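You operate a simulated robot arm through the tools that you are given. There is no shell and no other tool. Be economical: measure what you need, move in short steps, check, and stop when the job is done.

The job below is to be done with a simulated two-armed robot. You get a single attempt, and the scene is never put back.

TASK
Measure the thickness of the strip on the carriage and file it in the magazine drawer for that thickness.
Fine: clamp it before the probe goes on; afterwards slide the probe back, open the clamp and shut the drawer again.

The check looks at the end state, three seconds after you hand in, the way a careful person would. Anything else that was tipped, shoved, dropped, spilled or broken makes it a failure.

THE ROBOT
Two 6-joint arms with two-finger parallel grippers on one trunk, on a base that drives. Base frame: it is fixed to the floor where the robot stands at the start and does not move with it; the origin is under the middle of the robot, x ahead of it, y to its left, z up. Units: m, degrees, N and s.
The left shoulder is at the start at [0.28, 0.185, 1.23], the right one opposite. With the tool pointing down near the work surface each hand reaches from about 0.56 to 0.94 m from the robot's upright axis, wherever it stands, measured 20 degrees to its own side. Places, roughly: amber lot drawer [1.4, 0.6, 0.5]; carriage clamp [0.8, -0.1, 1.1]; coral lot drawer [1.4, 0.6, 0.8]; probe [0.8, -0.1, 1.1]; rails of the amber lot drawer [1.4, 0.6, 0.6]; rails of the coral lot drawer [1.4, 0.6, 0.9]; rails of the slate lot drawer [1.4, 0.6, 0.7]; slate lot drawer [1.4, 0.6, 0.6]; slide display [1.1, 0, 1.3]. Payload 1.57 kg a hand.
The tool frame of a hand sits at the grasp point between the pads (the TCP): z along the fingers, y along the line on which they close. The tips reach 0.03 m beyond it. Largest opening 0.08 m; finger width 0.017, thickness 0.012; the body of the gripper, 0.04 by 0.082 m, starts 0.08 m behind the TCP.
Orientation is that of the tool frame in the base frame, as [roll, pitch, yaw] about the fixed x, y, z axes, in that order (R = Rz(yaw) Ry(pitch) Rx(roll)). With the fingers straight down and closing along the base's y, the tool's x points along the base's -x, its y along +y and its z along -z.

THE INTERFACE
- The arms move only by the tool move_arm. It takes "left_plan", "right_plan" or both (then of equal length, played together; a hand with none holds still); each is a list of rows, each an object (a shift or turn left out is 0, a gripper value left out holds the last) with "travel": the shift along the base's x, y, z in m, a list of three; "delta_rot": the turn, a rotation vector about the base's x, y, z in degrees, a list of three; "fingers": the opening, from 0 (shut) to 1 (fully open). In form: [{"travel": [tx, ty, tz], "delta_rot": [wx, wy, wz], "fingers": fingers}, ...]. A call has 1 to 10 rows; each row shifts and turns the commanded pose from where the row before left it. Each row takes 0.2 s and may step no farther than 0.05 m and 8.6 degrees from the row before; otherwise, or with a gripper value out of range, the whole call is refused. Where a pose cannot be reached the arm comes as near as it can. A force on the tool above 70 N (or 10 N above the force at the start of the call, whichever is more), or a blocked arm, ends the call early, and 0.2 s more pass. The fingers move at their own pace (about 0.153 m/s each) and stop on an object; they squeeze with about 42 N. The grip force told is the motor's: it shows also when the fingers shut on nothing. Time passes only in rows, and 0.2 s behind the last, so rows that do not move let the fingers close. The reply holds the time, the measured pose of the TCP, the force on the tool along the base axes, the opening and the grip force, in the units named above and with some noise, with the torque about the TCP (base axes, N m) and any sound that the robot's microphone picked up.
- Cameras (640 x 400 px; columns grow to the right, rows downward): "scene" is now at [0.2457, 0.0014, 1.6795]; the picture's right is [0.01, -1.00, 0.00], its down [-0.66, -0.01, -0.75] and it looks along [0.75, 0.01, -0.66] (base axes); focal length 267 px, centre (320, 200). "left" rides on the left gripper at [0.072, 0.007, -0.122] in its tool frame; the picture's right is [-0.09, 1.00, 0.00], its down [-0.84, -0.08, -0.54] and it looks along [-0.54, -0.05, 0.84] (tool axes); focal length 238 px, centre (320, 200). "right" rides on the right gripper at [0.072, -0.007, -0.122] in its tool frame; the picture's right is [0.09, 1.00, 0.00], its down [-0.84, 0.08, -0.54] and it looks along [-0.54, 0.05, 0.84] (tool axes); focal length 238 px, centre (320, 200). There is no depth. A picture from a camera that has moved, and an enlarged one, comes with that camera's place and axes in the base frame and with its lens.
- get_image(camera): a new picture of that camera. The clock stands still meanwhile.
- slide_trunk(by): slides the trunk up (or, below 0, down) by that many m; the arms and the scene camera ride with it, the base frame stays. It gives what a move gives, with no picture.
- base_move(legs): drives the robot by 1 to 6 legs, each [ahead, turn to the left] in m and degrees, along the robot's own axes; the way and the turn of a leg run together, so that a leg with both is an arc; at most 1.5 m and 180 degrees a leg. The arms and the cameras ride along, it lands a little off, and it stops where it bumps. It gives what a move gives.
- head_to(pan, tilt): turns the head with the scene camera to pan (to the left, within 86 degrees either way) and tilt (down, from -29 to 69), counted from straight ahead of the robot. It gives what a move gives.
- close_up(camera, box): a new picture of the part [left, top, right, bottom] of that camera's present view, enlarged. The clock stands still meanwhile.
- close_job(): hands the job in; it is judged then, once.

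Work in short steps. Places have to be worked out from the pictures, the camera data and where the tool is seen: move nearer, look again, correct. Check each grasp and each placing, and mend what went wrong. You have 120 turns and 100 pictures in all, those below and enlarged ones among them. Open the grippers and draw the arms clear of the work before you hand the job in, unless the task says otherwise; then end with one line.

The tools are called as name(argument=value, ...) on one line, values as JSON. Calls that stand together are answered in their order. move_arm: Moves the arms, as the interface text tells. Its arguments: {"type":"object","properties":{"left_plan":{"type":"array"},"right_plan":{"type":"array"}},"required":[]} The other tools are called the same way: slide_trunk (by) slides the trunk up or down; base_move (legs) drives the base; head_to (pan, tilt) turns the head that bears the scene camera; get_image (camera) takes a picture; close_up (camera, box) takes an enlarged picture of a part of a camera's view; close_job () hands the job in.

At the start:

```text
t: 0.0
left_position: [0.5476, 0.2008, 1.4601]
left_tcp_rot: [-180.0, 0.0, 180.0]
left_contact_force: [0.2, -0.1, 0.1]
left_wrist_torque: [-0.03, 0.0, -0.04]
left_opening: 0.0803
left_grasp_force: 0.0
right_position: [0.5553, -0.2498, 1.4036]
right_tcp_rot: [180.0, 0.0, -180.0]
right_contact_force: [1.1, 0.1, 0.1]
right_wrist_torque: [-0.01, -0.01, 0.03]
right_opening: 0.0801
right_grasp_force: 0.1
trunk travel left (down, up): [-0.925, 0.065]
robot x, y, heading: [-0.0, 0.0009, 0.0]
head pan, tilt: [0.6, 41.6]
```

scene: 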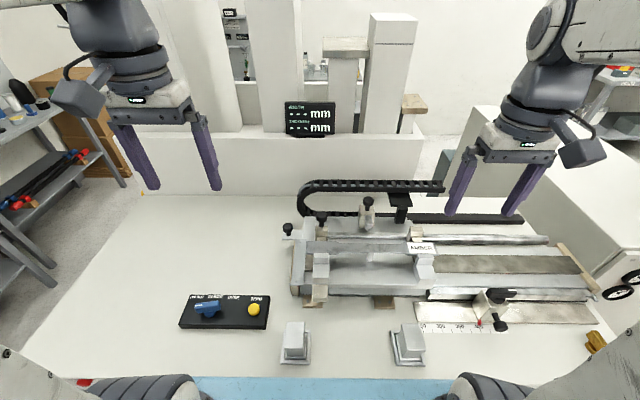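
right: 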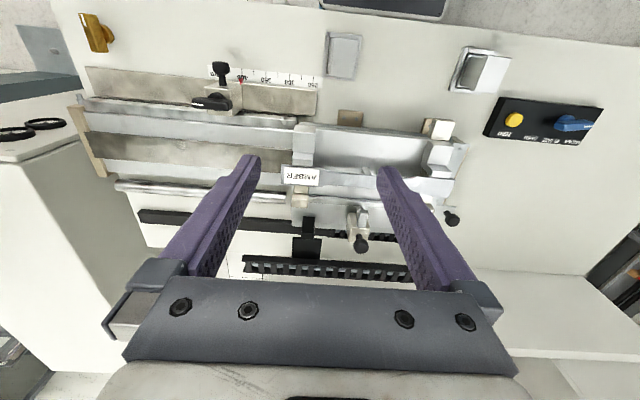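
left: 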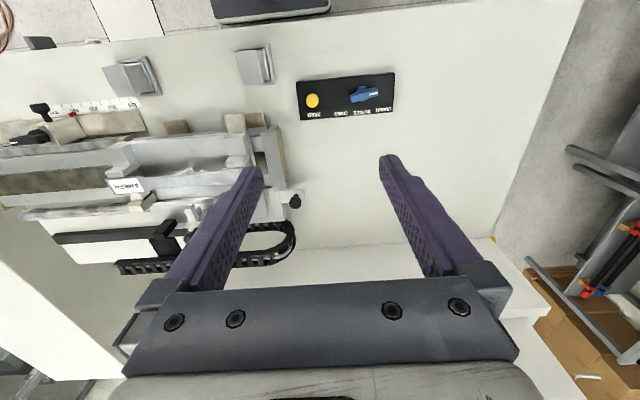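

The workbench shows a slide with a carriage, a control panel and a display. I'll enlarge the carriage and panel to understand the parts.

close_up(camera="scene", box=[270, 170, 450, 310])

close_up(camera="scene", box=[170, 280, 290, 340])

close_up(camera="scene", box=[400, 220, 620, 370])

close_up(camera="right", box=[260, 100, 480, 270])

close_up(camera="scene", box=[220, 0, 440, 150])

```text
2.86 times, centred on (360, 240) of scene
camera zoom: at [0.2457, 0.0014, 1.6795], right [0.01, -1.0, 0.0], down [-0.66, -0.01, -0.75], along [0.75, 0.01, -0.66], focal length 764 px, centre (206, 86)
```

zoom: 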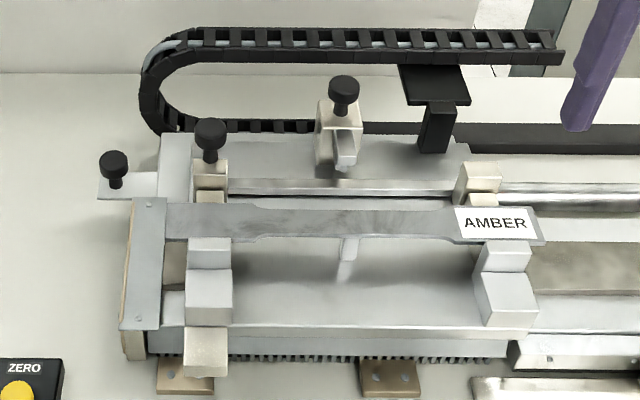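

```text
5.33 times, centred on (230, 310) of scene
camera zoom: at [0.2457, 0.0014, 1.6795], right [0.01, -1.0, 0.0], down [-0.66, -0.01, -0.75], along [0.75, 0.01, -0.66], focal length 1425 px, centre (800, -387)
```

zoom: 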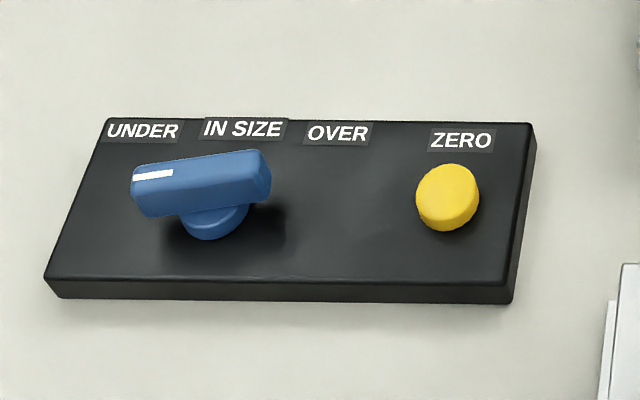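

```text
2.67 times, centred on (510, 295) of scene
camera zoom: at [0.2457, 0.0014, 1.6795], right [0.01, -1.0, 0.0], down [-0.66, -0.01, -0.75], along [0.75, 0.01, -0.66], focal length 713 px, centre (-187, -53)
```

zoom: 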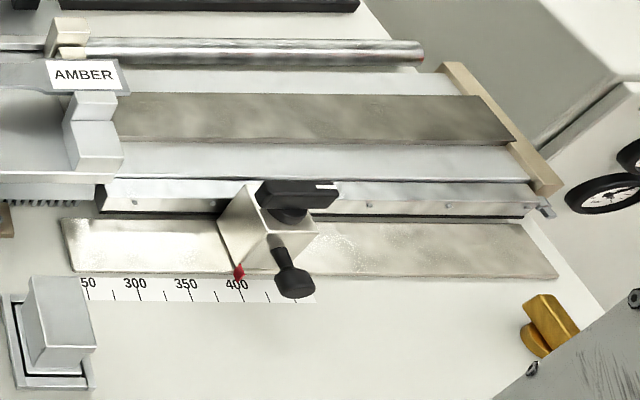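

```text
2.35 times, centred on (370, 185) of right
camera zoom: at [0.484, -0.2566, 1.5266], right [-0.09, 1.0, 0.0], down [0.84, 0.08, 0.54], along [0.54, 0.05, -0.84], focal length 561 px, centre (202, 235)
```

zoom: 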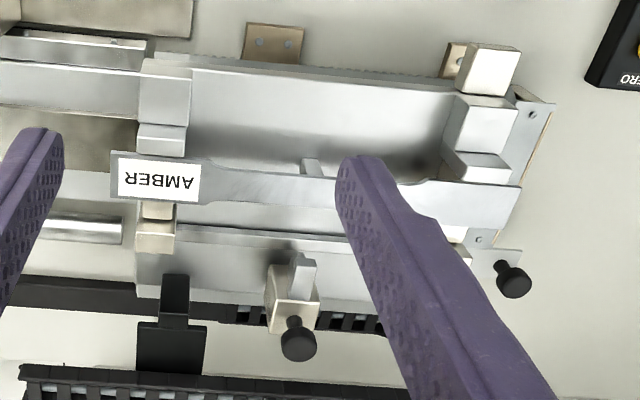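

```text
2.67 times, centred on (330, 75) of scene
camera zoom: at [0.2457, 0.0014, 1.6795], right [0.01, -1.0, 0.0], down [-0.66, -0.01, -0.75], along [0.75, 0.01, -0.66], focal length 713 px, centre (293, 533)
```

zoom: 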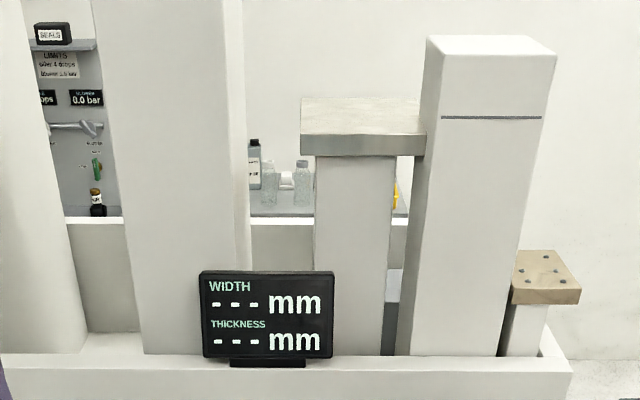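

The strip lies in a carriage with several knobs: a left-end knob, a knob on the left jaw and a knob on the rear block. I'll bring the right hand nearer for a view from above the carriage, and turn the head to look at the drawer magazine.

move_arm(right_plan=[{"travel": [0.02, 0.03, 0]}, {"travel": [0.02, 0.03, 0]}, {"travel": [0.02, 0.03, 0]}, {"travel": [0.02, 0.03, -0.02]}, {"travel": [0.02, 0.03, -0.02]}])

head_to(pan=25, tilt=35)

get_image(camera="right")

get_image(camera="scene")

```text
t: 1.2
left_position: [0.5487, 0.2011, 1.459]
left_tcp_rot: [-180.0, 0.1, -180.0]
left_contact_force: [0.2, -0.3, 0.4]
left_wrist_torque: [0.01, 0.01, -0.03]
left_opening: 0.0801
left_grasp_force: 0.0
right_position: [0.6579, -0.1011, 1.3641]
right_tcp_rot: [180.0, 0.0, 179.9]
right_contact_force: [-0.4, 0.1, -0.8]
right_wrist_torque: [-0.02, 0.02, 0.0]
right_opening: 0.0802
right_grasp_force: 0.0
trunk travel left (down, up): [-0.925, 0.065]
robot x, y, heading: [0.0018, 0.0026, -0.1]
head pan, tilt: [0.6, 41.6]
```

```text
t: 2.1
left_position: [0.5474, 0.2001, 1.458]
left_tcp_rot: [-180.0, 0.0, -180.0]
left_contact_force: [0.5, 0.1, 0.3]
left_wrist_torque: [0.02, -0.01, -0.01]
left_opening: 0.0801
left_grasp_force: 0.1
right_position: [0.6557, -0.1019, 1.3622]
right_tcp_rot: [-180.0, -0.1, -180.0]
right_contact_force: [0.3, -1.1, -0.6]
right_wrist_torque: [-0.03, -0.03, 0.03]
right_opening: 0.0798
right_grasp_force: 0.0
trunk travel left (down, up): [-0.925, 0.065]
robot x, y, heading: [-0.0022, -0.0005, 0.0]
head pan, tilt: [25.0, 35.0]
```

```text
91 pictures are left
camera right: at [0.5848, -0.1081, 1.4859], right [-0.09, 1.0, 0.0], down [0.84, 0.08, 0.54], along [0.54, 0.05, -0.84], focal length 238 px, centre (320, 200)
```

right: 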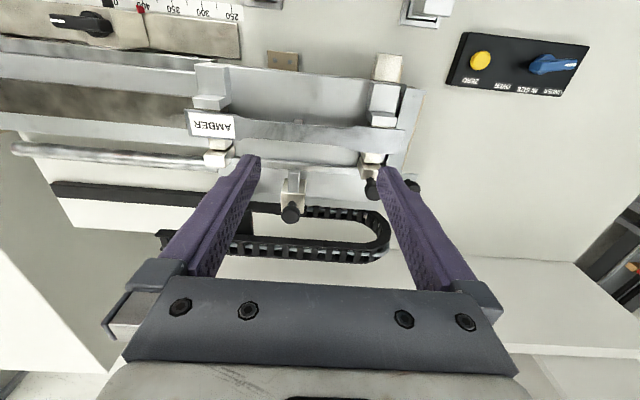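

```text
90 pictures are left
camera scene: at [0.2417, 0.0377, 1.6893], right [0.42, -0.91, 0.0], down [-0.52, -0.24, -0.82], along [0.74, 0.35, -0.57], focal length 267 px, centre (320, 200)
```

scene: 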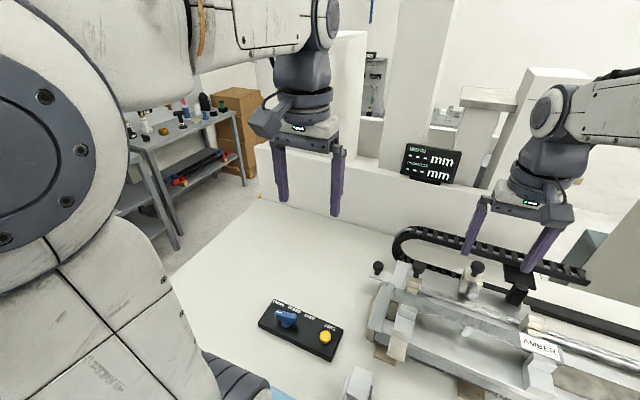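

The magazine is hidden behind the bench's back wall. First, details of the carriage from this view.

close_up(camera="right", box=[190, 40, 440, 240])

close_up(camera="scene", box=[350, 220, 590, 400])

```text
2.00 times, centred on (315, 140) of right
camera zoom: at [0.5848, -0.1081, 1.4859], right [-0.09, 1.0, 0.0], down [0.84, 0.08, 0.54], along [0.54, 0.05, -0.84], focal length 477 px, centre (330, 320)
```

zoom: 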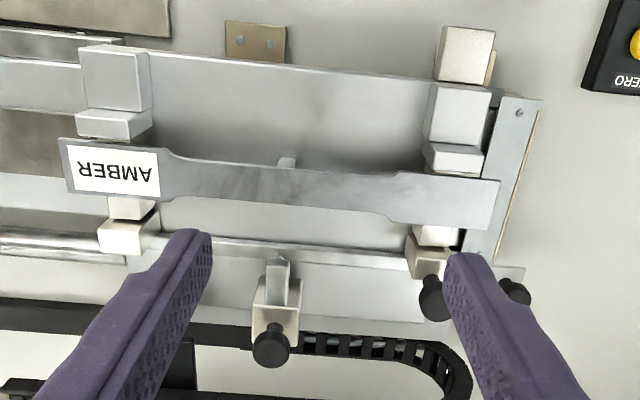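

```text
2.22 times, centred on (470, 310) of scene
camera zoom: at [0.2417, 0.0377, 1.6893], right [0.42, -0.91, 0.0], down [-0.52, -0.24, -0.82], along [0.74, 0.35, -0.57], focal length 594 px, centre (-13, -44)
```

zoom: 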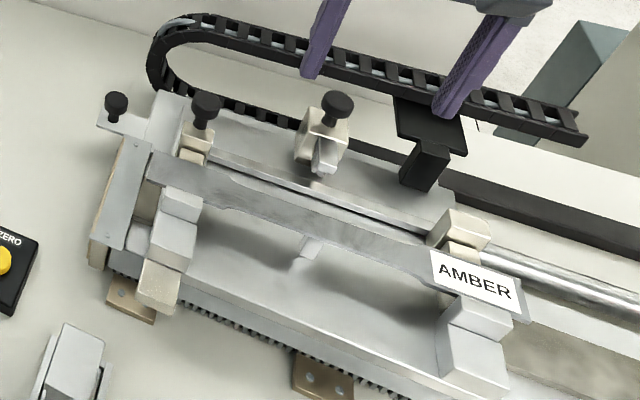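

I'll lower the right hand in front of the carriage for a lower, closer view of the probe and clamp.

move_arm(right_plan=[{"travel": [-0.02, 0.0, -0.04]}, {"travel": [-0.02, 0.0, -0.04]}, {"travel": [-0.02, 0.0, -0.04]}])

get_image(camera="right")

close_up(camera="right", box=[150, 100, 450, 290])

```text
t: 2.9
left_position: [0.5483, 0.2002, 1.4585]
left_tcp_rot: [180.0, -0.1, -179.9]
left_contact_force: [-0.5, -0.7, -0.3]
left_wrist_torque: [0.02, -0.01, 0.01]
left_opening: 0.08
left_grasp_force: 0.1
right_position: [0.5965, -0.1022, 1.2434]
right_tcp_rot: [-180.0, -0.1, 179.9]
right_contact_force: [0.2, 0.2, 0.3]
right_wrist_torque: [0.02, 0.01, 0.02]
right_opening: 0.08
right_grasp_force: 0.1
trunk travel left (down, up): [-0.925, 0.065]
robot x, y, heading: [0.0005, 0.0, -0.1]
head pan, tilt: [25.0, 35.0]
```

```text
87 pictures are left
camera right: at [0.5246, -0.1083, 1.3673], right [-0.09, 1.0, 0.0], down [0.84, 0.08, 0.54], along [0.54, 0.05, -0.84], focal length 238 px, centre (320, 200)
```

right: 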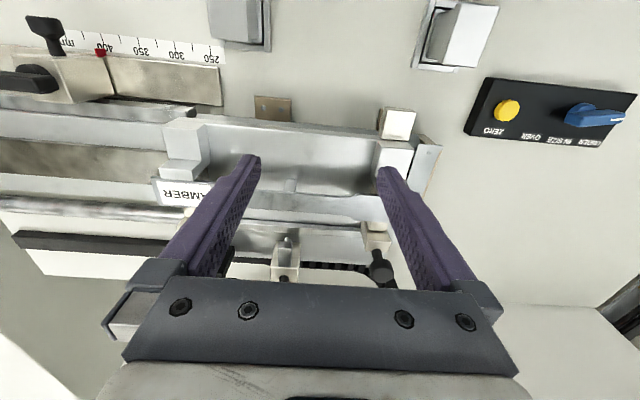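

```text
2.11 times, centred on (300, 195) of right
camera zoom: at [0.5246, -0.1083, 1.3673], right [-0.09, 1.0, 0.0], down [0.84, 0.08, 0.54], along [0.54, 0.05, -0.84], focal length 502 px, centre (362, 210)
```

zoom: 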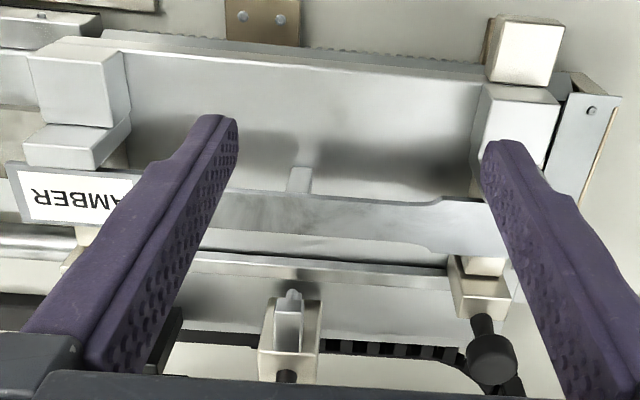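

The strip seems to lie flat on two supports at z≈1.09 with the probe behind it. For a flatter view I'll raise the right hand, lower the trunk a bit, and look with the scene camera.

move_arm(right_plan=[{"travel": [0.0, -0.03, 0.05]}, {"travel": [0.0, -0.04, 0.05]}, {"travel": [0.0, -0.04, 0.05]}, {"travel": [0.0, -0.04, 0.05]}, {"travel": [0.0, -0.04, 0.04]}], left_plan=[{"travel": [0.0, 0.0, 0.0]}, {"travel": [0.0, 0.02, 0.0]}, {"travel": [0.0, 0.02, 0.0]}, {"travel": [0.0, 0.02, 0.0]}, {"travel": [0.0, 0.02, 0]}])

slide_trunk(by=-0.22)

head_to(pan=-10, tilt=33)

get_image(camera="scene")

close_up(camera="scene", box=[200, 140, 420, 280])

```text
refused: row 1 steps farther than a row can; nothing moved
```

```text
t: 5.2
left_position: [0.5486, 0.201, 1.24]
left_tcp_rot: [-179.9, 0.0, 180.0]
left_contact_force: [0.3, -0.6, -0.6]
left_wrist_torque: [-0.01, -0.02, -0.01]
left_opening: 0.0799
left_grasp_force: 0.1
right_position: [0.5966, -0.1012, 1.0247]
right_tcp_rot: [-179.9, 0.0, -179.9]
right_contact_force: [-0.7, 0.0, -0.4]
right_wrist_torque: [0.0, -0.01, -0.03]
right_opening: 0.0801
right_grasp_force: 0.1
trunk travel left (down, up): [-0.705, 0.285]
robot x, y, heading: [0.0019, 0.0046, -0.0]
head pan, tilt: [25.0, 35.0]
```

```text
t: 6.2
left_position: [0.5478, 0.2008, 1.2389]
left_tcp_rot: [180.0, 0.0, 180.0]
left_contact_force: [-0.3, 0.2, 0.8]
left_wrist_torque: [0.02, -0.02, -0.02]
left_opening: 0.0798
left_grasp_force: 0.1
right_position: [0.5976, -0.1013, 1.0264]
right_tcp_rot: [180.0, 0.0, 180.0]
right_contact_force: [-0.6, 0.1, -0.4]
right_wrist_torque: [-0.01, -0.03, 0.0]
right_opening: 0.0799
right_grasp_force: 0.0
trunk travel left (down, up): [-0.705, 0.285]
robot x, y, heading: [-0.0005, 0.0015, -0.0]
head pan, tilt: [-10.0, 33.0]
```

```text
85 pictures are left
camera scene: at [0.2496, -0.0149, 1.4724], right [-0.17, -0.98, 0.0], down [-0.54, 0.09, -0.84], along [0.83, -0.14, -0.54], focal length 267 px, centre (320, 200)
```

scene: 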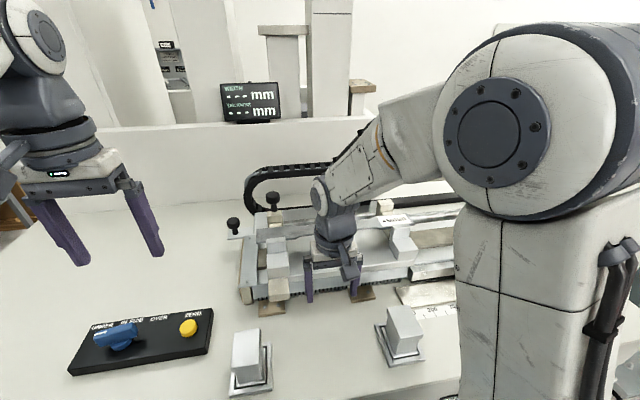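

```text
2.86 times, centred on (310, 210) of scene
camera zoom: at [0.2496, -0.0149, 1.4724], right [-0.17, -0.98, 0.0], down [-0.54, 0.09, -0.84], along [0.83, -0.14, -0.54], focal length 764 px, centre (349, 171)
```

zoom: 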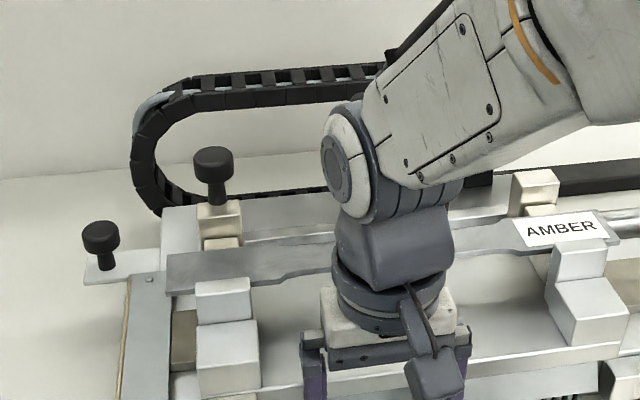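

The arm plan was refused, so the trunk lowered the hand between the carriage and switches. No contact force shows. I'll raise it straight up, then aside.

move_arm(right_plan=[{"travel": [0.0, 0, 0.045]}, {"travel": [0.0, 0, 0.045]}, {"travel": [0.0, 0, 0.045]}, {"travel": [0.0, 0, 0.045]}, {"travel": [0.0, -0.03, 0.03]}, {"travel": [0.0, -0.045, 0.0]}, {"travel": [0.0, -0.045, 0.0]}, {"travel": [0.0, -0.045, 0.0]}])

close_up(camera="scene", box=[210, 140, 430, 290])

```text
t: 8.0
left_position: [0.548, 0.2013, 1.2395]
left_tcp_rot: [-180.0, 0.1, 180.0]
left_contact_force: [0.0, 0.5, 0.5]
left_wrist_torque: [-0.04, 0.0, 0.0]
left_opening: 0.0803
left_grasp_force: 0.1
right_position: [0.5967, -0.2677, 1.2334]
right_tcp_rot: [180.0, 0.0, -180.0]
right_contact_force: [0.2, 0.2, -0.1]
right_wrist_torque: [-0.04, 0.0, -0.02]
right_opening: 0.0797
right_grasp_force: 0.0
trunk travel left (down, up): [-0.705, 0.285]
robot x, y, heading: [0.002, -0.0017, -0.1]
head pan, tilt: [-10.0, 33.0]
```

```text
2.67 times, centred on (320, 215) of scene
camera zoom: at [0.2495, -0.0148, 1.4724], right [-0.17, -0.98, 0.0], down [-0.54, 0.09, -0.84], along [0.83, -0.15, -0.54], focal length 713 px, centre (320, 160)
```

zoom: 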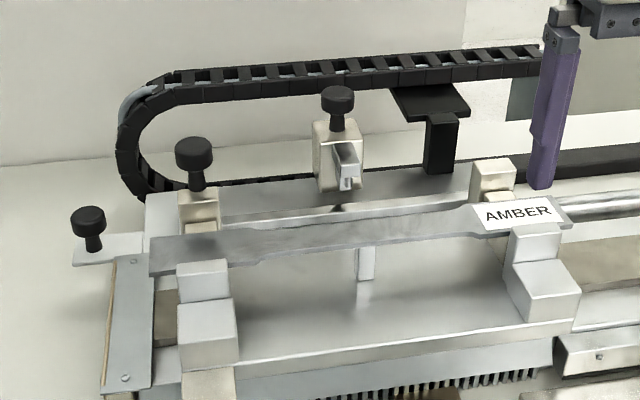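

Triangulated: clamp knob about (0.80, 0.004, 1.13), probe knob about (0.835, −0.132, 1.157). I bring the left hand above the clamp knob to inspect it closely.

move_arm(left_plan=[{"travel": [0.032, -0.028, 0.003]}, {"travel": [0.032, -0.028, 0.003]}, {"travel": [0.032, -0.028, 0.003]}, {"travel": [0.032, -0.028, 0.003]}, {"travel": [0.032, -0.028, 0.003]}, {"travel": [0.032, -0.028, 0.003]}, {"travel": [0.032, -0.028, 0.003]}])

get_image(camera="left")

close_up(camera="scene", box=[210, 140, 430, 290])

```text
t: 9.6
left_position: [0.7553, 0.0119, 1.2481]
left_tcp_rot: [180.0, 0.1, -180.0]
left_contact_force: [-0.3, 0.7, -0.5]
left_wrist_torque: [-0.04, -0.04, 0.03]
left_opening: 0.0801
left_grasp_force: 0.0
left hand out of reach, approached as far as the arm can: row 7
right_position: [0.5981, -0.2668, 1.2351]
right_tcp_rot: [179.9, 0.0, -180.0]
right_contact_force: [0.2, -0.1, -0.3]
right_wrist_torque: [0.01, -0.03, 0.01]
right_opening: 0.0799
right_grasp_force: 0.1
trunk travel left (down, up): [-0.705, 0.285]
robot x, y, heading: [0.0026, 0.0032, -0.0]
head pan, tilt: [-10.0, 33.0]
```

```text
82 pictures are left
camera left: at [0.6831, 0.0175, 1.3702], right [0.09, 1.0, 0.0], down [0.84, -0.08, 0.54], along [0.54, -0.05, -0.84], focal length 238 px, centre (320, 200)
```

left: 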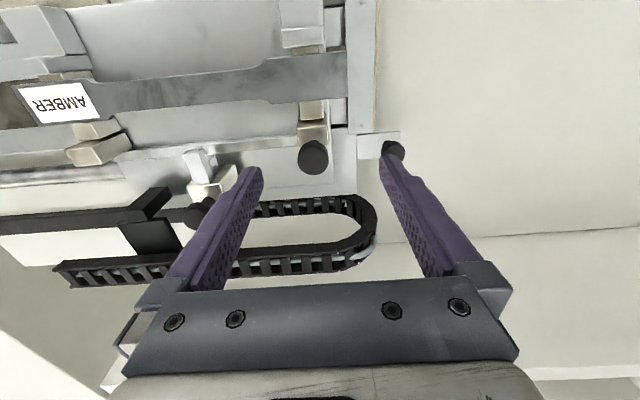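

```text
2.67 times, centred on (320, 215) of scene
camera zoom: at [0.2492, -0.0148, 1.4726], right [-0.17, -0.98, 0.0], down [-0.54, 0.09, -0.84], along [0.83, -0.15, -0.54], focal length 713 px, centre (320, 160)
```

zoom: 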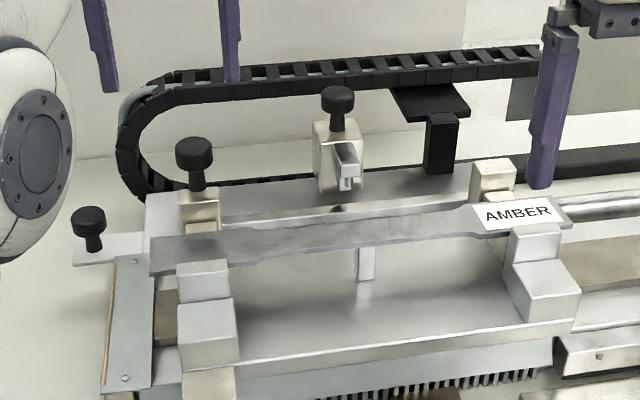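

Left hand is at reach limit with the lowered trunk. I'll raise the trunk back by 0.2 and then re-approach lower.

slide_trunk(by=0.2)

move_arm(left_plan=[{"travel": [0.01, -0.004, -0.045]}, {"travel": [0.01, -0.002, -0.045]}, {"travel": [0.005, 0, -0.045]}, {"travel": [0, 0, -0.045]}, {"travel": [0, 0, -0.03]}])

get_image(camera="left")

```text
t: 11.8
left_position: [0.7559, 0.0111, 1.4479]
left_tcp_rot: [179.9, 0.1, 179.9]
left_contact_force: [0.1, -1.1, -0.3]
left_wrist_torque: [0.01, 0.04, -0.01]
left_opening: 0.0798
left_grasp_force: 0.0
right_position: [0.5976, -0.2669, 1.4338]
right_tcp_rot: [-180.0, 0.0, -180.0]
right_contact_force: [0.8, 0.2, -0.3]
right_wrist_torque: [0.01, 0.0, 0.03]
right_opening: 0.0802
right_grasp_force: 0.0
trunk travel left (down, up): [-0.905, 0.085]
robot x, y, heading: [0.0021, 0.0003, 0.2]
head pan, tilt: [-10.0, 33.0]
```

```text
t: 13.0
left_position: [0.7824, 0.0048, 1.2399]
left_tcp_rot: [179.9, 0.2, 180.0]
left_contact_force: [0.7, 0.5, 0.6]
left_wrist_torque: [0.02, -0.01, -0.02]
left_opening: 0.08
left_grasp_force: 0.1
right_position: [0.5978, -0.268, 1.4341]
right_tcp_rot: [-179.9, 0.1, -180.0]
right_contact_force: [-0.6, -0.6, -0.1]
right_wrist_torque: [-0.01, -0.02, 0.01]
right_opening: 0.0803
right_grasp_force: 0.0
trunk travel left (down, up): [-0.905, 0.085]
robot x, y, heading: [0.0003, 0.0008, -0.0]
head pan, tilt: [-10.0, 33.0]
```

```text
80 pictures are left
camera left: at [0.7082, 0.0113, 1.3605], right [0.09, 1.0, 0.0], down [0.84, -0.08, 0.54], along [0.54, -0.05, -0.84], focal length 238 px, centre (320, 200)
```

left: 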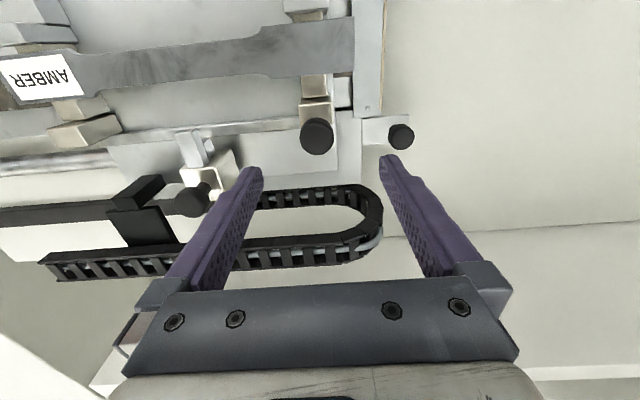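

Knob is at about (0.781, 0.0015, 1.13). I zoom into the clamp and probe before descending.

close_up(camera="left", box=[270, 0, 430, 170])

close_up(camera="left", box=[0, 0, 270, 220])

```text
2.35 times, centred on (350, 85) of left
camera zoom: at [0.7082, 0.0113, 1.3605], right [0.09, 1.0, 0.0], down [0.84, -0.08, 0.54], along [0.54, -0.05, -0.84], focal length 561 px, centre (249, 471)
```

zoom: 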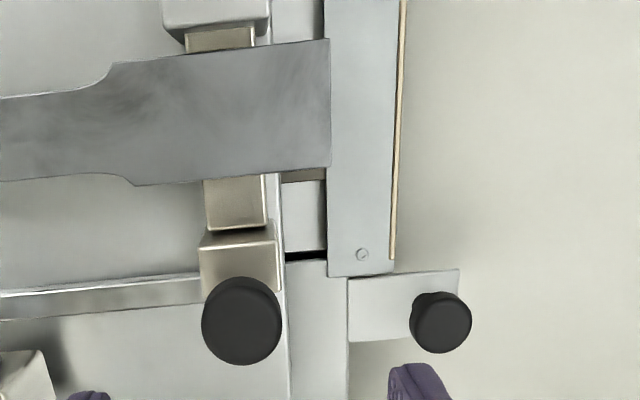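

```text
1.82 times, centred on (135, 110) of left
camera zoom: at [0.7082, 0.0113, 1.3605], right [0.09, 1.0, 0.0], down [0.84, -0.08, 0.54], along [0.54, -0.05, -0.84], focal length 433 px, centre (656, 364)
```

zoom: 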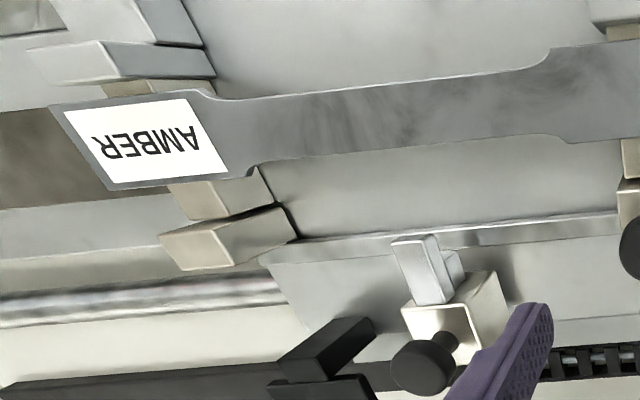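

The movable beige jaw with the knob slides toward the fixed front jaw. I descend over the knob with open fingers.

move_arm(left_plan=[{"travel": [-0.001, -0.003, -0.035]}, {"travel": [0, 0, -0.035]}, {"travel": [0, 0, -0.03]}])

get_image(camera="left")

```text
t: 13.8
left_position: [0.777, 0.0028, 1.1392]
left_tcp_rot: [-180.0, 0.2, -180.0]
left_contact_force: [0.4, -0.9, -1.0]
left_wrist_torque: [0.0, 0.0, -0.03]
left_opening: 0.0801
left_grasp_force: 0.0
right_position: [0.5977, -0.2665, 1.4335]
right_tcp_rot: [-180.0, 0.0, -180.0]
right_contact_force: [-0.3, 0.4, -1.5]
right_wrist_torque: [-0.04, 0.0, -0.02]
right_opening: 0.08
right_grasp_force: 0.0
trunk travel left (down, up): [-0.905, 0.085]
robot x, y, heading: [0.0018, 0.0006, -0.2]
head pan, tilt: [-10.0, 33.0]
```

```text
77 pictures are left
camera left: at [0.7063, 0.01, 1.2601], right [0.09, 1.0, 0.0], down [0.84, -0.08, 0.54], along [0.54, -0.05, -0.84], focal length 238 px, centre (320, 200)
```

left: 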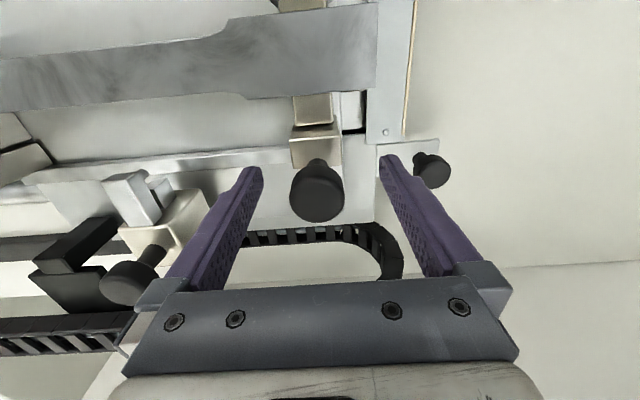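

The knob sits between the fingers; closing on it.

move_arm(left_plan=[{"fingers": 0.0}, {"fingers": 0.0}, {"fingers": 0.0}])

move_arm(left_plan=[{"travel": [-0.005, 0, 0]}, {"travel": [-0.005, 0, 0]}])

get_image(camera="left")

```text
t: 14.6
left_position: [0.7779, 0.0013, 1.1383]
left_tcp_rot: [-179.8, 0.1, 179.9]
left_contact_force: [-0.1, -10.4, -4.7]
left_wrist_torque: [-0.14, -0.5, -0.08]
left_opening: 0.0315
left_grasp_force: 40.2
right_position: [0.5977, -0.2678, 1.4339]
right_tcp_rot: [180.0, 0.0, -180.0]
right_contact_force: [-0.1, -1.0, 0.0]
right_wrist_torque: [0.01, 0.0, -0.03]
right_opening: 0.08
right_grasp_force: 0.0
trunk travel left (down, up): [-0.905, 0.085]
robot x, y, heading: [0.0044, 0.0043, -0.2]
head pan, tilt: [-10.0, 33.0]
```

```text
t: 15.2
left_position: [0.7689, 0.0024, 1.1379]
left_tcp_rot: [179.9, 0.1, -179.9]
left_contact_force: [1.5, -13.8, -7.3]
left_wrist_torque: [-0.19, -0.63, -0.02]
left_opening: 0.0311
left_grasp_force: 40.1
right_position: [0.5976, -0.2667, 1.4329]
right_tcp_rot: [-179.9, 0.0, 180.0]
right_contact_force: [1.1, -0.8, -1.0]
right_wrist_torque: [0.01, 0.0, 0.03]
right_opening: 0.0803
right_grasp_force: 0.0
trunk travel left (down, up): [-0.905, 0.085]
robot x, y, heading: [0.0024, -0.0028, -0.0]
head pan, tilt: [-10.0, 33.0]
```

```text
76 pictures are left
camera left: at [0.6967, 0.0084, 1.2601], right [0.09, 1.0, 0.0], down [0.84, -0.08, 0.54], along [0.54, -0.05, -0.84], focal length 238 px, centre (320, 200)
```

left: 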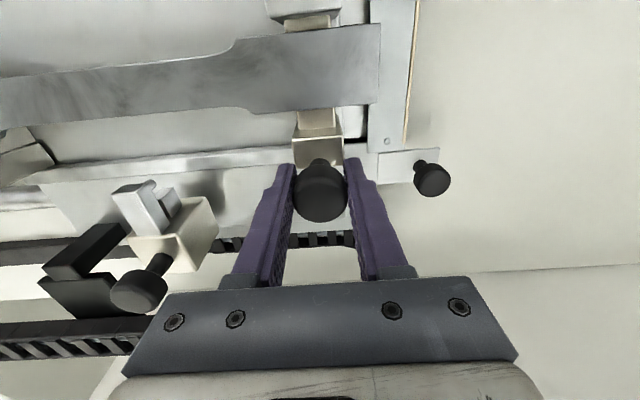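

The clamp slides with little force. Continuing forward in small steps.

move_arm(left_plan=[{"travel": [-0.005, 0, 0]}, {"travel": [-0.005, 0, 0]}, {"travel": [-0.004, 0, 0]}])

get_image(camera="left")

close_up(camera="scene", box=[200, 160, 440, 330])

```text
t: 16.0
left_position: [0.7538, 0.0021, 1.1392]
left_tcp_rot: [180.0, 0.1, 179.9]
left_contact_force: [-7.6, -11.9, 1.3]
left_wrist_torque: [-0.05, 1.19, 0.01]
left_opening: 0.0314
left_grasp_force: 40.3
right_position: [0.597, -0.2673, 1.4343]
right_tcp_rot: [-180.0, -0.1, -180.0]
right_contact_force: [-0.6, -0.4, 0.1]
right_wrist_torque: [-0.01, 0.01, -0.04]
right_opening: 0.0799
right_grasp_force: 0.0
trunk travel left (down, up): [-0.905, 0.085]
robot x, y, heading: [-0.0037, -0.0011, 0.2]
head pan, tilt: [-10.0, 33.0]
```

```text
75 pictures are left
camera left: at [0.6823, 0.0082, 1.2603], right [0.09, 1.0, 0.0], down [0.84, -0.08, 0.54], along [0.54, -0.05, -0.84], focal length 238 px, centre (320, 200)
```

left: 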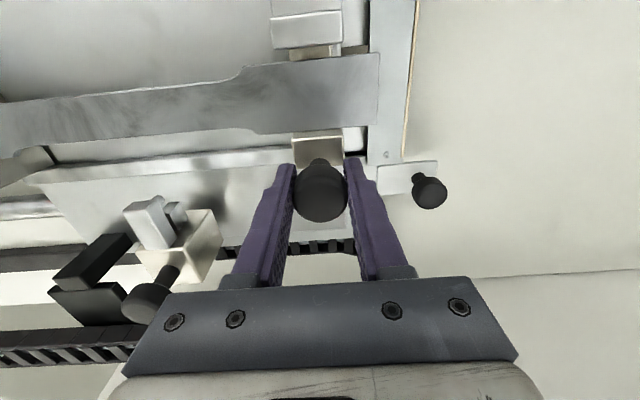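

```text
2.35 times, centred on (320, 245) of scene
camera zoom: at [0.249, -0.0161, 1.6726], right [-0.17, -0.98, 0.0], down [-0.54, 0.1, -0.84], along [0.83, -0.15, -0.54], focal length 629 px, centre (320, 94)
```

zoom: 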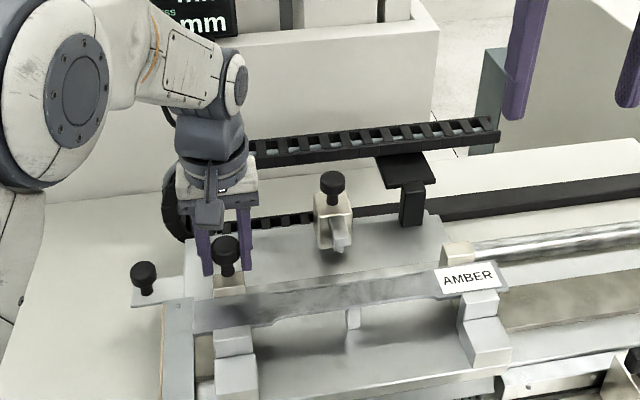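

The movable jaw now touches the strip edge, with the front gap remaining. I keep pushing gently.

move_arm(left_plan=[{"travel": [-0.004, 0, 0]}, {"travel": [-0.004, 0, 0]}])

get_image(camera="left")

close_up(camera="scene", box=[260, 220, 410, 320])

```text
t: 16.6
left_position: [0.7471, 0.0028, 1.1391]
left_tcp_rot: [180.0, 0.2, 179.9]
left_contact_force: [-3.7, -8.6, 1.1]
left_wrist_torque: [-0.02, 0.37, -0.02]
left_opening: 0.0314
left_grasp_force: 40.2
right_position: [0.5974, -0.2679, 1.4342]
right_tcp_rot: [-179.9, -0.1, 180.0]
right_contact_force: [-0.2, 0.3, 0.8]
right_wrist_torque: [0.01, 0.0, 0.01]
right_opening: 0.0801
right_grasp_force: 0.1
trunk travel left (down, up): [-0.905, 0.085]
robot x, y, heading: [0.0018, 0.0015, -0.1]
head pan, tilt: [-10.0, 33.0]
```

```text
73 pictures are left
camera left: at [0.6755, 0.0083, 1.26], right [0.09, 1.0, 0.0], down [0.83, -0.08, 0.55], along [0.54, -0.05, -0.84], focal length 238 px, centre (320, 200)
```

left: 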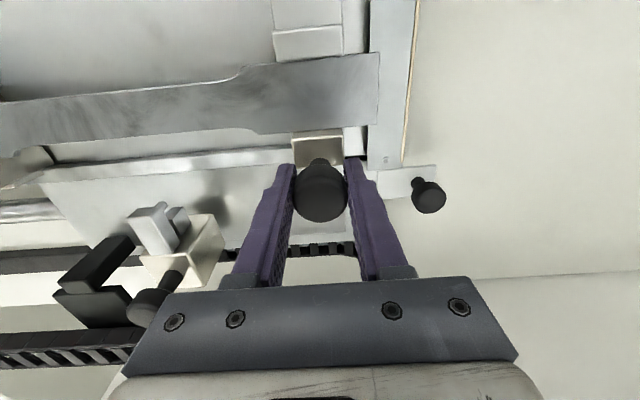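

```text
4.00 times, centred on (335, 270) of scene
camera zoom: at [0.2495, -0.0158, 1.6724], right [-0.17, -0.98, 0.0], down [-0.54, 0.09, -0.84], along [0.83, -0.15, -0.54], focal length 1069 px, centre (260, -80)
```

zoom: 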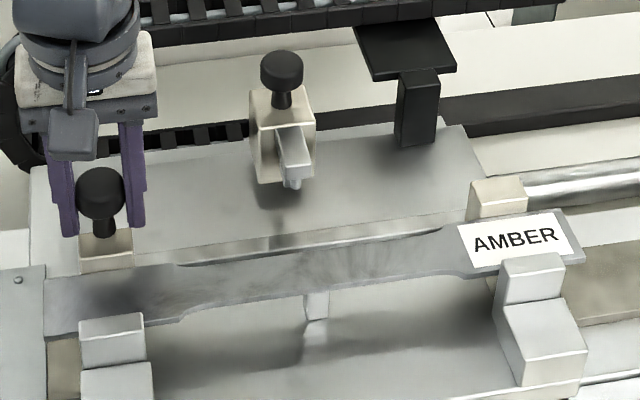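

Nearly against the front jaw; a few millimetres more until the force rises.

move_arm(left_plan=[{"travel": [-0.003, 0, 0]}, {"travel": [-0.003, 0, 0]}, {"travel": [-0.003, 0, 0]}])

get_image(camera="left")

close_up(camera="scene", box=[260, 220, 410, 320])

```text
t: 17.4
left_position: [0.7445, 0.0028, 1.1391]
left_tcp_rot: [-179.8, 0.8, 179.9]
left_contact_force: [28.5, -1.4, -2.2]
left_wrist_torque: [0.03, -0.39, 0.0]
left_opening: 0.031
left_grasp_force: 40.4
right_position: [0.5991, -0.2669, 1.4336]
right_tcp_rot: [179.9, -0.1, -180.0]
right_contact_force: [1.0, 0.0, 0.2]
right_wrist_torque: [0.01, -0.02, 0.0]
right_opening: 0.0802
right_grasp_force: 0.0
trunk travel left (down, up): [-0.905, 0.085]
robot x, y, heading: [-0.001, 0.0003, 0.1]
head pan, tilt: [-10.0, 33.0]
```

```text
71 pictures are left
camera left: at [0.6702, 0.0087, 1.2598], right [0.09, 1.0, 0.0], down [0.83, -0.08, 0.55], along [0.55, -0.05, -0.83], focal length 238 px, centre (320, 200)
```

left: 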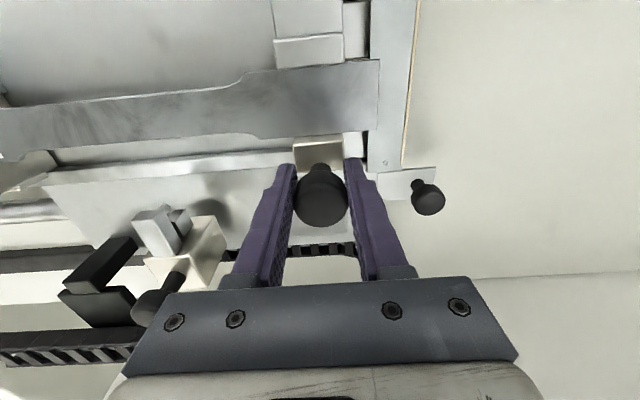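

```text
4.00 times, centred on (335, 270) of scene
camera zoom: at [0.2518, -0.0153, 1.6721], right [-0.17, -0.98, 0.0], down [-0.54, 0.09, -0.84], along [0.83, -0.15, -0.55], focal length 1069 px, centre (260, -80)
```

zoom: 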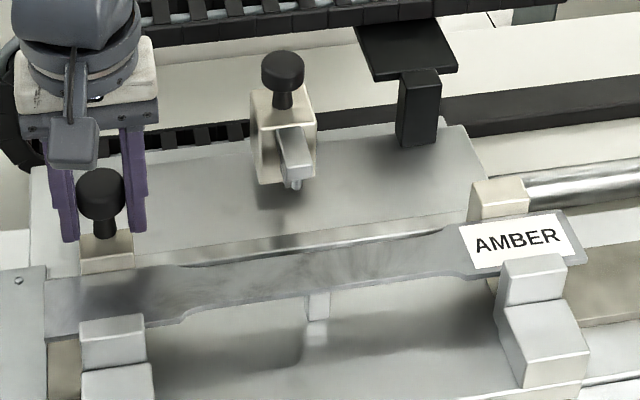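

The strip is pressed against the front jaw at 28 N: clamped. I release the knob, lift the left hand, and check that the clamp stays.

move_arm(left_plan=[{"travel": [0.004, 0, 0]}, {"fingers": 1.0}, {"fingers": 1.0}, {"travel": [0, 0, 0.04]}, {"travel": [0, 0, 0.045]}, {"travel": [0, 0.03, 0.04]}, {"travel": [-0.02, 0.045, 0]}, {"travel": [-0.02, 0.045, 0]}, {"travel": [-0.02, 0.045, 0]}])

close_up(camera="scene", box=[240, 200, 440, 330])

get_image(camera="scene")

```text
t: 19.4
left_position: [0.6833, 0.1682, 1.263]
left_tcp_rot: [-180.0, 0.1, 180.0]
left_contact_force: [-0.3, -0.3, -0.7]
left_wrist_torque: [-0.02, 0.0, -0.01]
left_opening: 0.08
left_grasp_force: 0.1
right_position: [0.5984, -0.2667, 1.4348]
right_tcp_rot: [179.9, 0.0, 180.0]
right_contact_force: [0.7, 0.0, -0.9]
right_wrist_torque: [0.01, 0.03, 0.0]
right_opening: 0.0799
right_grasp_force: 0.0
trunk travel left (down, up): [-0.905, 0.085]
robot x, y, heading: [0.0017, 0.0017, -0.1]
head pan, tilt: [-10.0, 33.0]
```

```text
3.08 times, centred on (340, 265) of scene
camera zoom: at [0.2496, -0.0152, 1.6724], right [-0.17, -0.98, 0.0], down [-0.54, 0.09, -0.84], along [0.83, -0.15, -0.54], focal length 822 px, centre (258, 0)
```

zoom: 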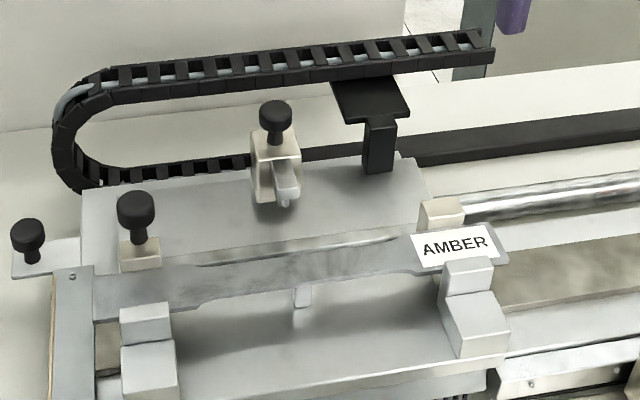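

```text
68 pictures are left
camera scene: at [0.2496, -0.0152, 1.6724], right [-0.17, -0.98, 0.0], down [-0.54, 0.09, -0.84], along [0.83, -0.15, -0.54], focal length 267 px, centre (320, 200)
```

scene: 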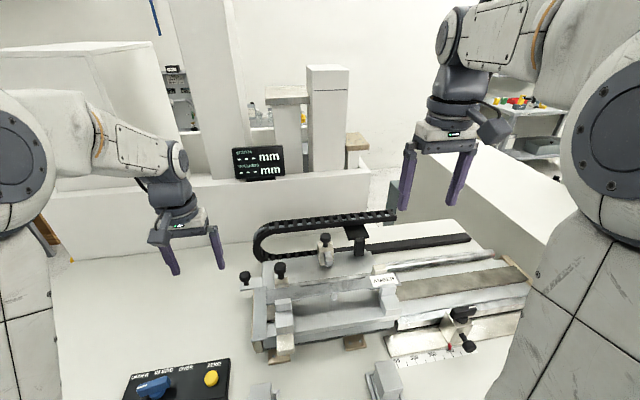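

Clamp stays shut. Now the right hand goes above the probe knob at about (0.83, −0.132, 1.157).

move_arm(right_plan=[{"travel": [0.033, 0.0194, -0.0277]}, {"travel": [0.033, 0.0194, -0.0277]}, {"travel": [0.033, 0.0194, -0.0277]}, {"travel": [0.033, 0.0194, -0.0277]}, {"travel": [0.033, 0.0194, -0.0277]}, {"travel": [0.033, 0.0194, -0.0277]}, {"travel": [0.033, 0.0194, -0.0277]}])

get_image(camera="right")

```text
t: 21.0
left_position: [0.6832, 0.1676, 1.2615]
left_tcp_rot: [180.0, 0.1, -180.0]
left_contact_force: [-0.1, -0.1, 0.3]
left_wrist_torque: [-0.01, -0.01, -0.02]
left_opening: 0.0796
left_grasp_force: 0.0
right_position: [0.8297, -0.1277, 1.2398]
right_tcp_rot: [180.0, 0.1, -179.9]
right_contact_force: [0.4, 0.2, 0.1]
right_wrist_torque: [0.0, -0.01, -0.02]
right_opening: 0.0802
right_grasp_force: 0.0
trunk travel left (down, up): [-0.905, 0.085]
robot x, y, heading: [0.0026, -0.0025, 0.1]
head pan, tilt: [-10.0, 33.0]
```

```text
67 pictures are left
camera right: at [0.7577, -0.1348, 1.3619], right [-0.09, 1.0, 0.0], down [0.84, 0.08, 0.54], along [0.54, 0.05, -0.84], focal length 238 px, centre (320, 200)
```

right: 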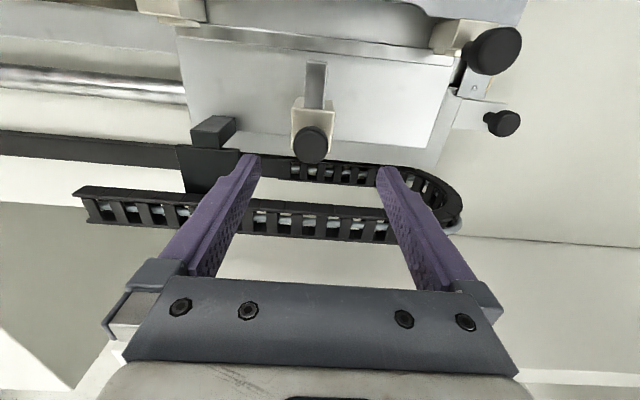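

Knob at (0.832, −0.135, 1.157). I narrow the fingers slightly to keep clear of the chain bracket, descend and close.

move_arm(right_plan=[{"travel": [0.002, -0.007, 0], "fingers": 0.75}, {"travel": [0, 0, -0.04]}, {"travel": [0, 0, -0.038]}, {}])

get_image(camera="right")

```text
t: 22.0
left_position: [0.6842, 0.1678, 1.2626]
left_tcp_rot: [180.0, 0.1, -180.0]
left_contact_force: [0.6, -0.6, -0.2]
left_wrist_torque: [0.0, 0.04, -0.01]
left_opening: 0.0799
left_grasp_force: 0.1
right_position: [0.8315, -0.1386, 1.1613]
right_tcp_rot: [-180.0, 0.0, -180.0]
right_contact_force: [-0.3, 0.4, 0.7]
right_wrist_torque: [0.0, 0.01, -0.03]
right_opening: 0.0599
right_grasp_force: 0.1
trunk travel left (down, up): [-0.905, 0.085]
robot x, y, heading: [0.0019, -0.0032, -0.2]
head pan, tilt: [-10.0, 33.0]
```

```text
66 pictures are left
camera right: at [0.7591, -0.1455, 1.2841], right [-0.09, 1.0, 0.0], down [0.84, 0.08, 0.54], along [0.54, 0.05, -0.84], focal length 238 px, centre (320, 200)
```

right: 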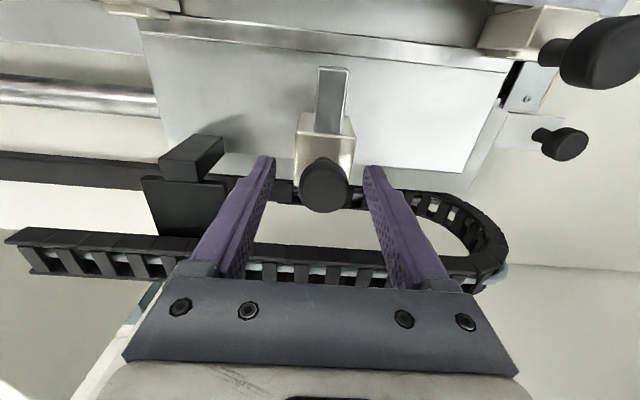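

Knob is well between the fingers; small correction, close, and begin sliding.

move_arm(right_plan=[{"travel": [-0.004, 0.003, 0]}, {"fingers": 0.0}, {"fingers": 0.0}, {"fingers": 0.0}])

move_arm(right_plan=[{"travel": [-0.006, 0, 0]}, {"travel": [-0.006, 0, 0]}, {"travel": [-0.006, 0, 0]}])

get_image(camera="right")

close_up(camera="scene", box=[220, 140, 440, 310])

```text
t: 23.0
left_position: [0.6853, 0.1678, 1.2628]
left_tcp_rot: [-180.0, 0.2, 180.0]
left_contact_force: [0.5, 0.5, -0.5]
left_wrist_torque: [-0.01, 0.05, 0.01]
left_opening: 0.0799
left_grasp_force: 0.1
right_position: [0.827, -0.1367, 1.1618]
right_tcp_rot: [180.0, -0.2, -179.9]
right_contact_force: [-1.4, -2.0, -1.2]
right_wrist_torque: [-0.06, 0.08, -0.04]
right_opening: 0.0314
right_grasp_force: 40.2
trunk travel left (down, up): [-0.905, 0.085]
robot x, y, heading: [0.0012, -0.0013, -0.2]
head pan, tilt: [-10.0, 33.0]
```

```text
t: 23.8
left_position: [0.6838, 0.1679, 1.2623]
left_tcp_rot: [-179.9, 0.1, 180.0]
left_contact_force: [0.5, 0.4, 0.8]
left_wrist_torque: [0.04, -0.02, 0.02]
left_opening: 0.0799
left_grasp_force: 0.0
right_position: [0.809, -0.1362, 1.161]
right_tcp_rot: [-180.0, 0.0, -179.9]
right_contact_force: [3.0, -1.8, -1.9]
right_wrist_torque: [-0.02, -0.03, -0.01]
right_opening: 0.0313
right_grasp_force: 39.8
trunk travel left (down, up): [-0.905, 0.085]
robot x, y, heading: [0.0015, -0.0051, -0.2]
head pan, tilt: [-10.0, 33.0]
```

```text
65 pictures are left
camera right: at [0.7374, -0.1427, 1.2845], right [-0.09, 1.0, 0.0], down [0.84, 0.08, 0.54], along [0.54, 0.05, -0.84], focal length 238 px, centre (320, 200)
```

right: 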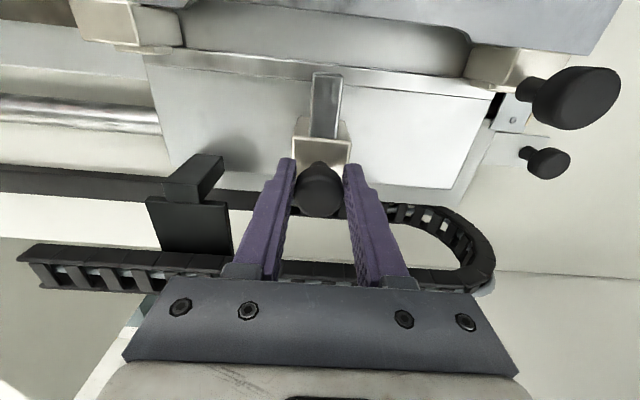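

```text
2.35 times, centred on (330, 225) of scene
camera zoom: at [0.2499, -0.0153, 1.6724], right [-0.17, -0.98, 0.0], down [-0.54, 0.09, -0.84], along [0.83, -0.15, -0.54], focal length 629 px, centre (296, 141)
```

zoom: 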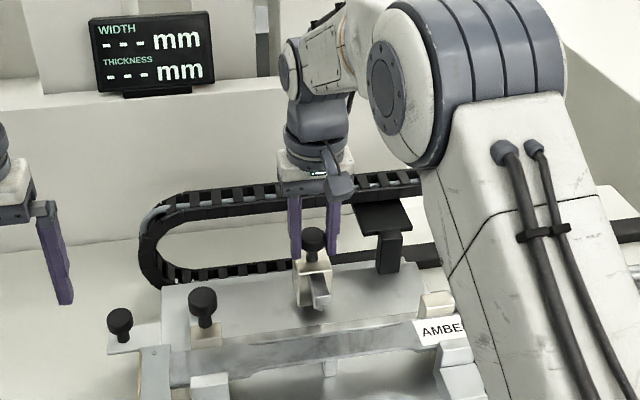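

Probe slides freely. Continuing toward the strip in small steps while watching force and display.

move_arm(right_plan=[{"travel": [-0.008, 0, 0]}, {"travel": [-0.008, 0, 0]}, {"travel": [-0.008, 0, 0]}, {"travel": [-0.008, 0, 0]}])

close_up(camera="scene", box=[220, 140, 440, 310])

```text
t: 24.8
left_position: [0.6838, 0.1669, 1.2626]
left_tcp_rot: [180.0, 0.1, -180.0]
left_contact_force: [0.0, 0.1, 0.1]
left_wrist_torque: [-0.02, -0.05, 0.02]
left_opening: 0.08
left_grasp_force: 0.1
right_position: [0.7759, -0.1346, 1.1619]
right_tcp_rot: [-180.0, 0.0, -180.0]
right_contact_force: [-3.6, -1.8, 3.5]
right_wrist_torque: [0.09, -0.59, 0.0]
right_opening: 0.0315
right_grasp_force: 40.1
trunk travel left (down, up): [-0.905, 0.085]
robot x, y, heading: [0.0041, 0.0053, 0.1]
head pan, tilt: [-10.0, 33.0]
```

```text
2.35 times, centred on (330, 225) of scene
camera zoom: at [0.2492, -0.0153, 1.6726], right [-0.17, -0.98, 0.0], down [-0.54, 0.09, -0.84], along [0.83, -0.15, -0.54], focal length 629 px, centre (296, 141)
```

zoom: 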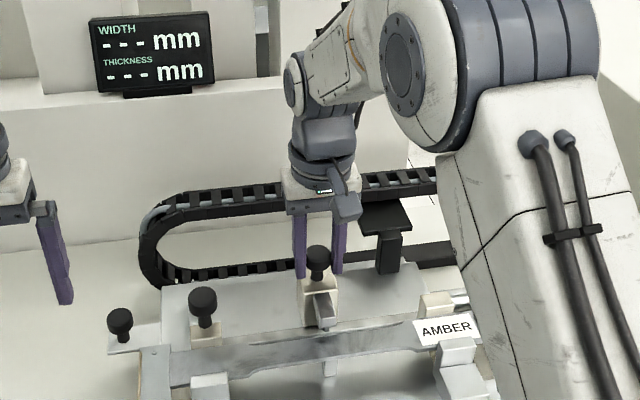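

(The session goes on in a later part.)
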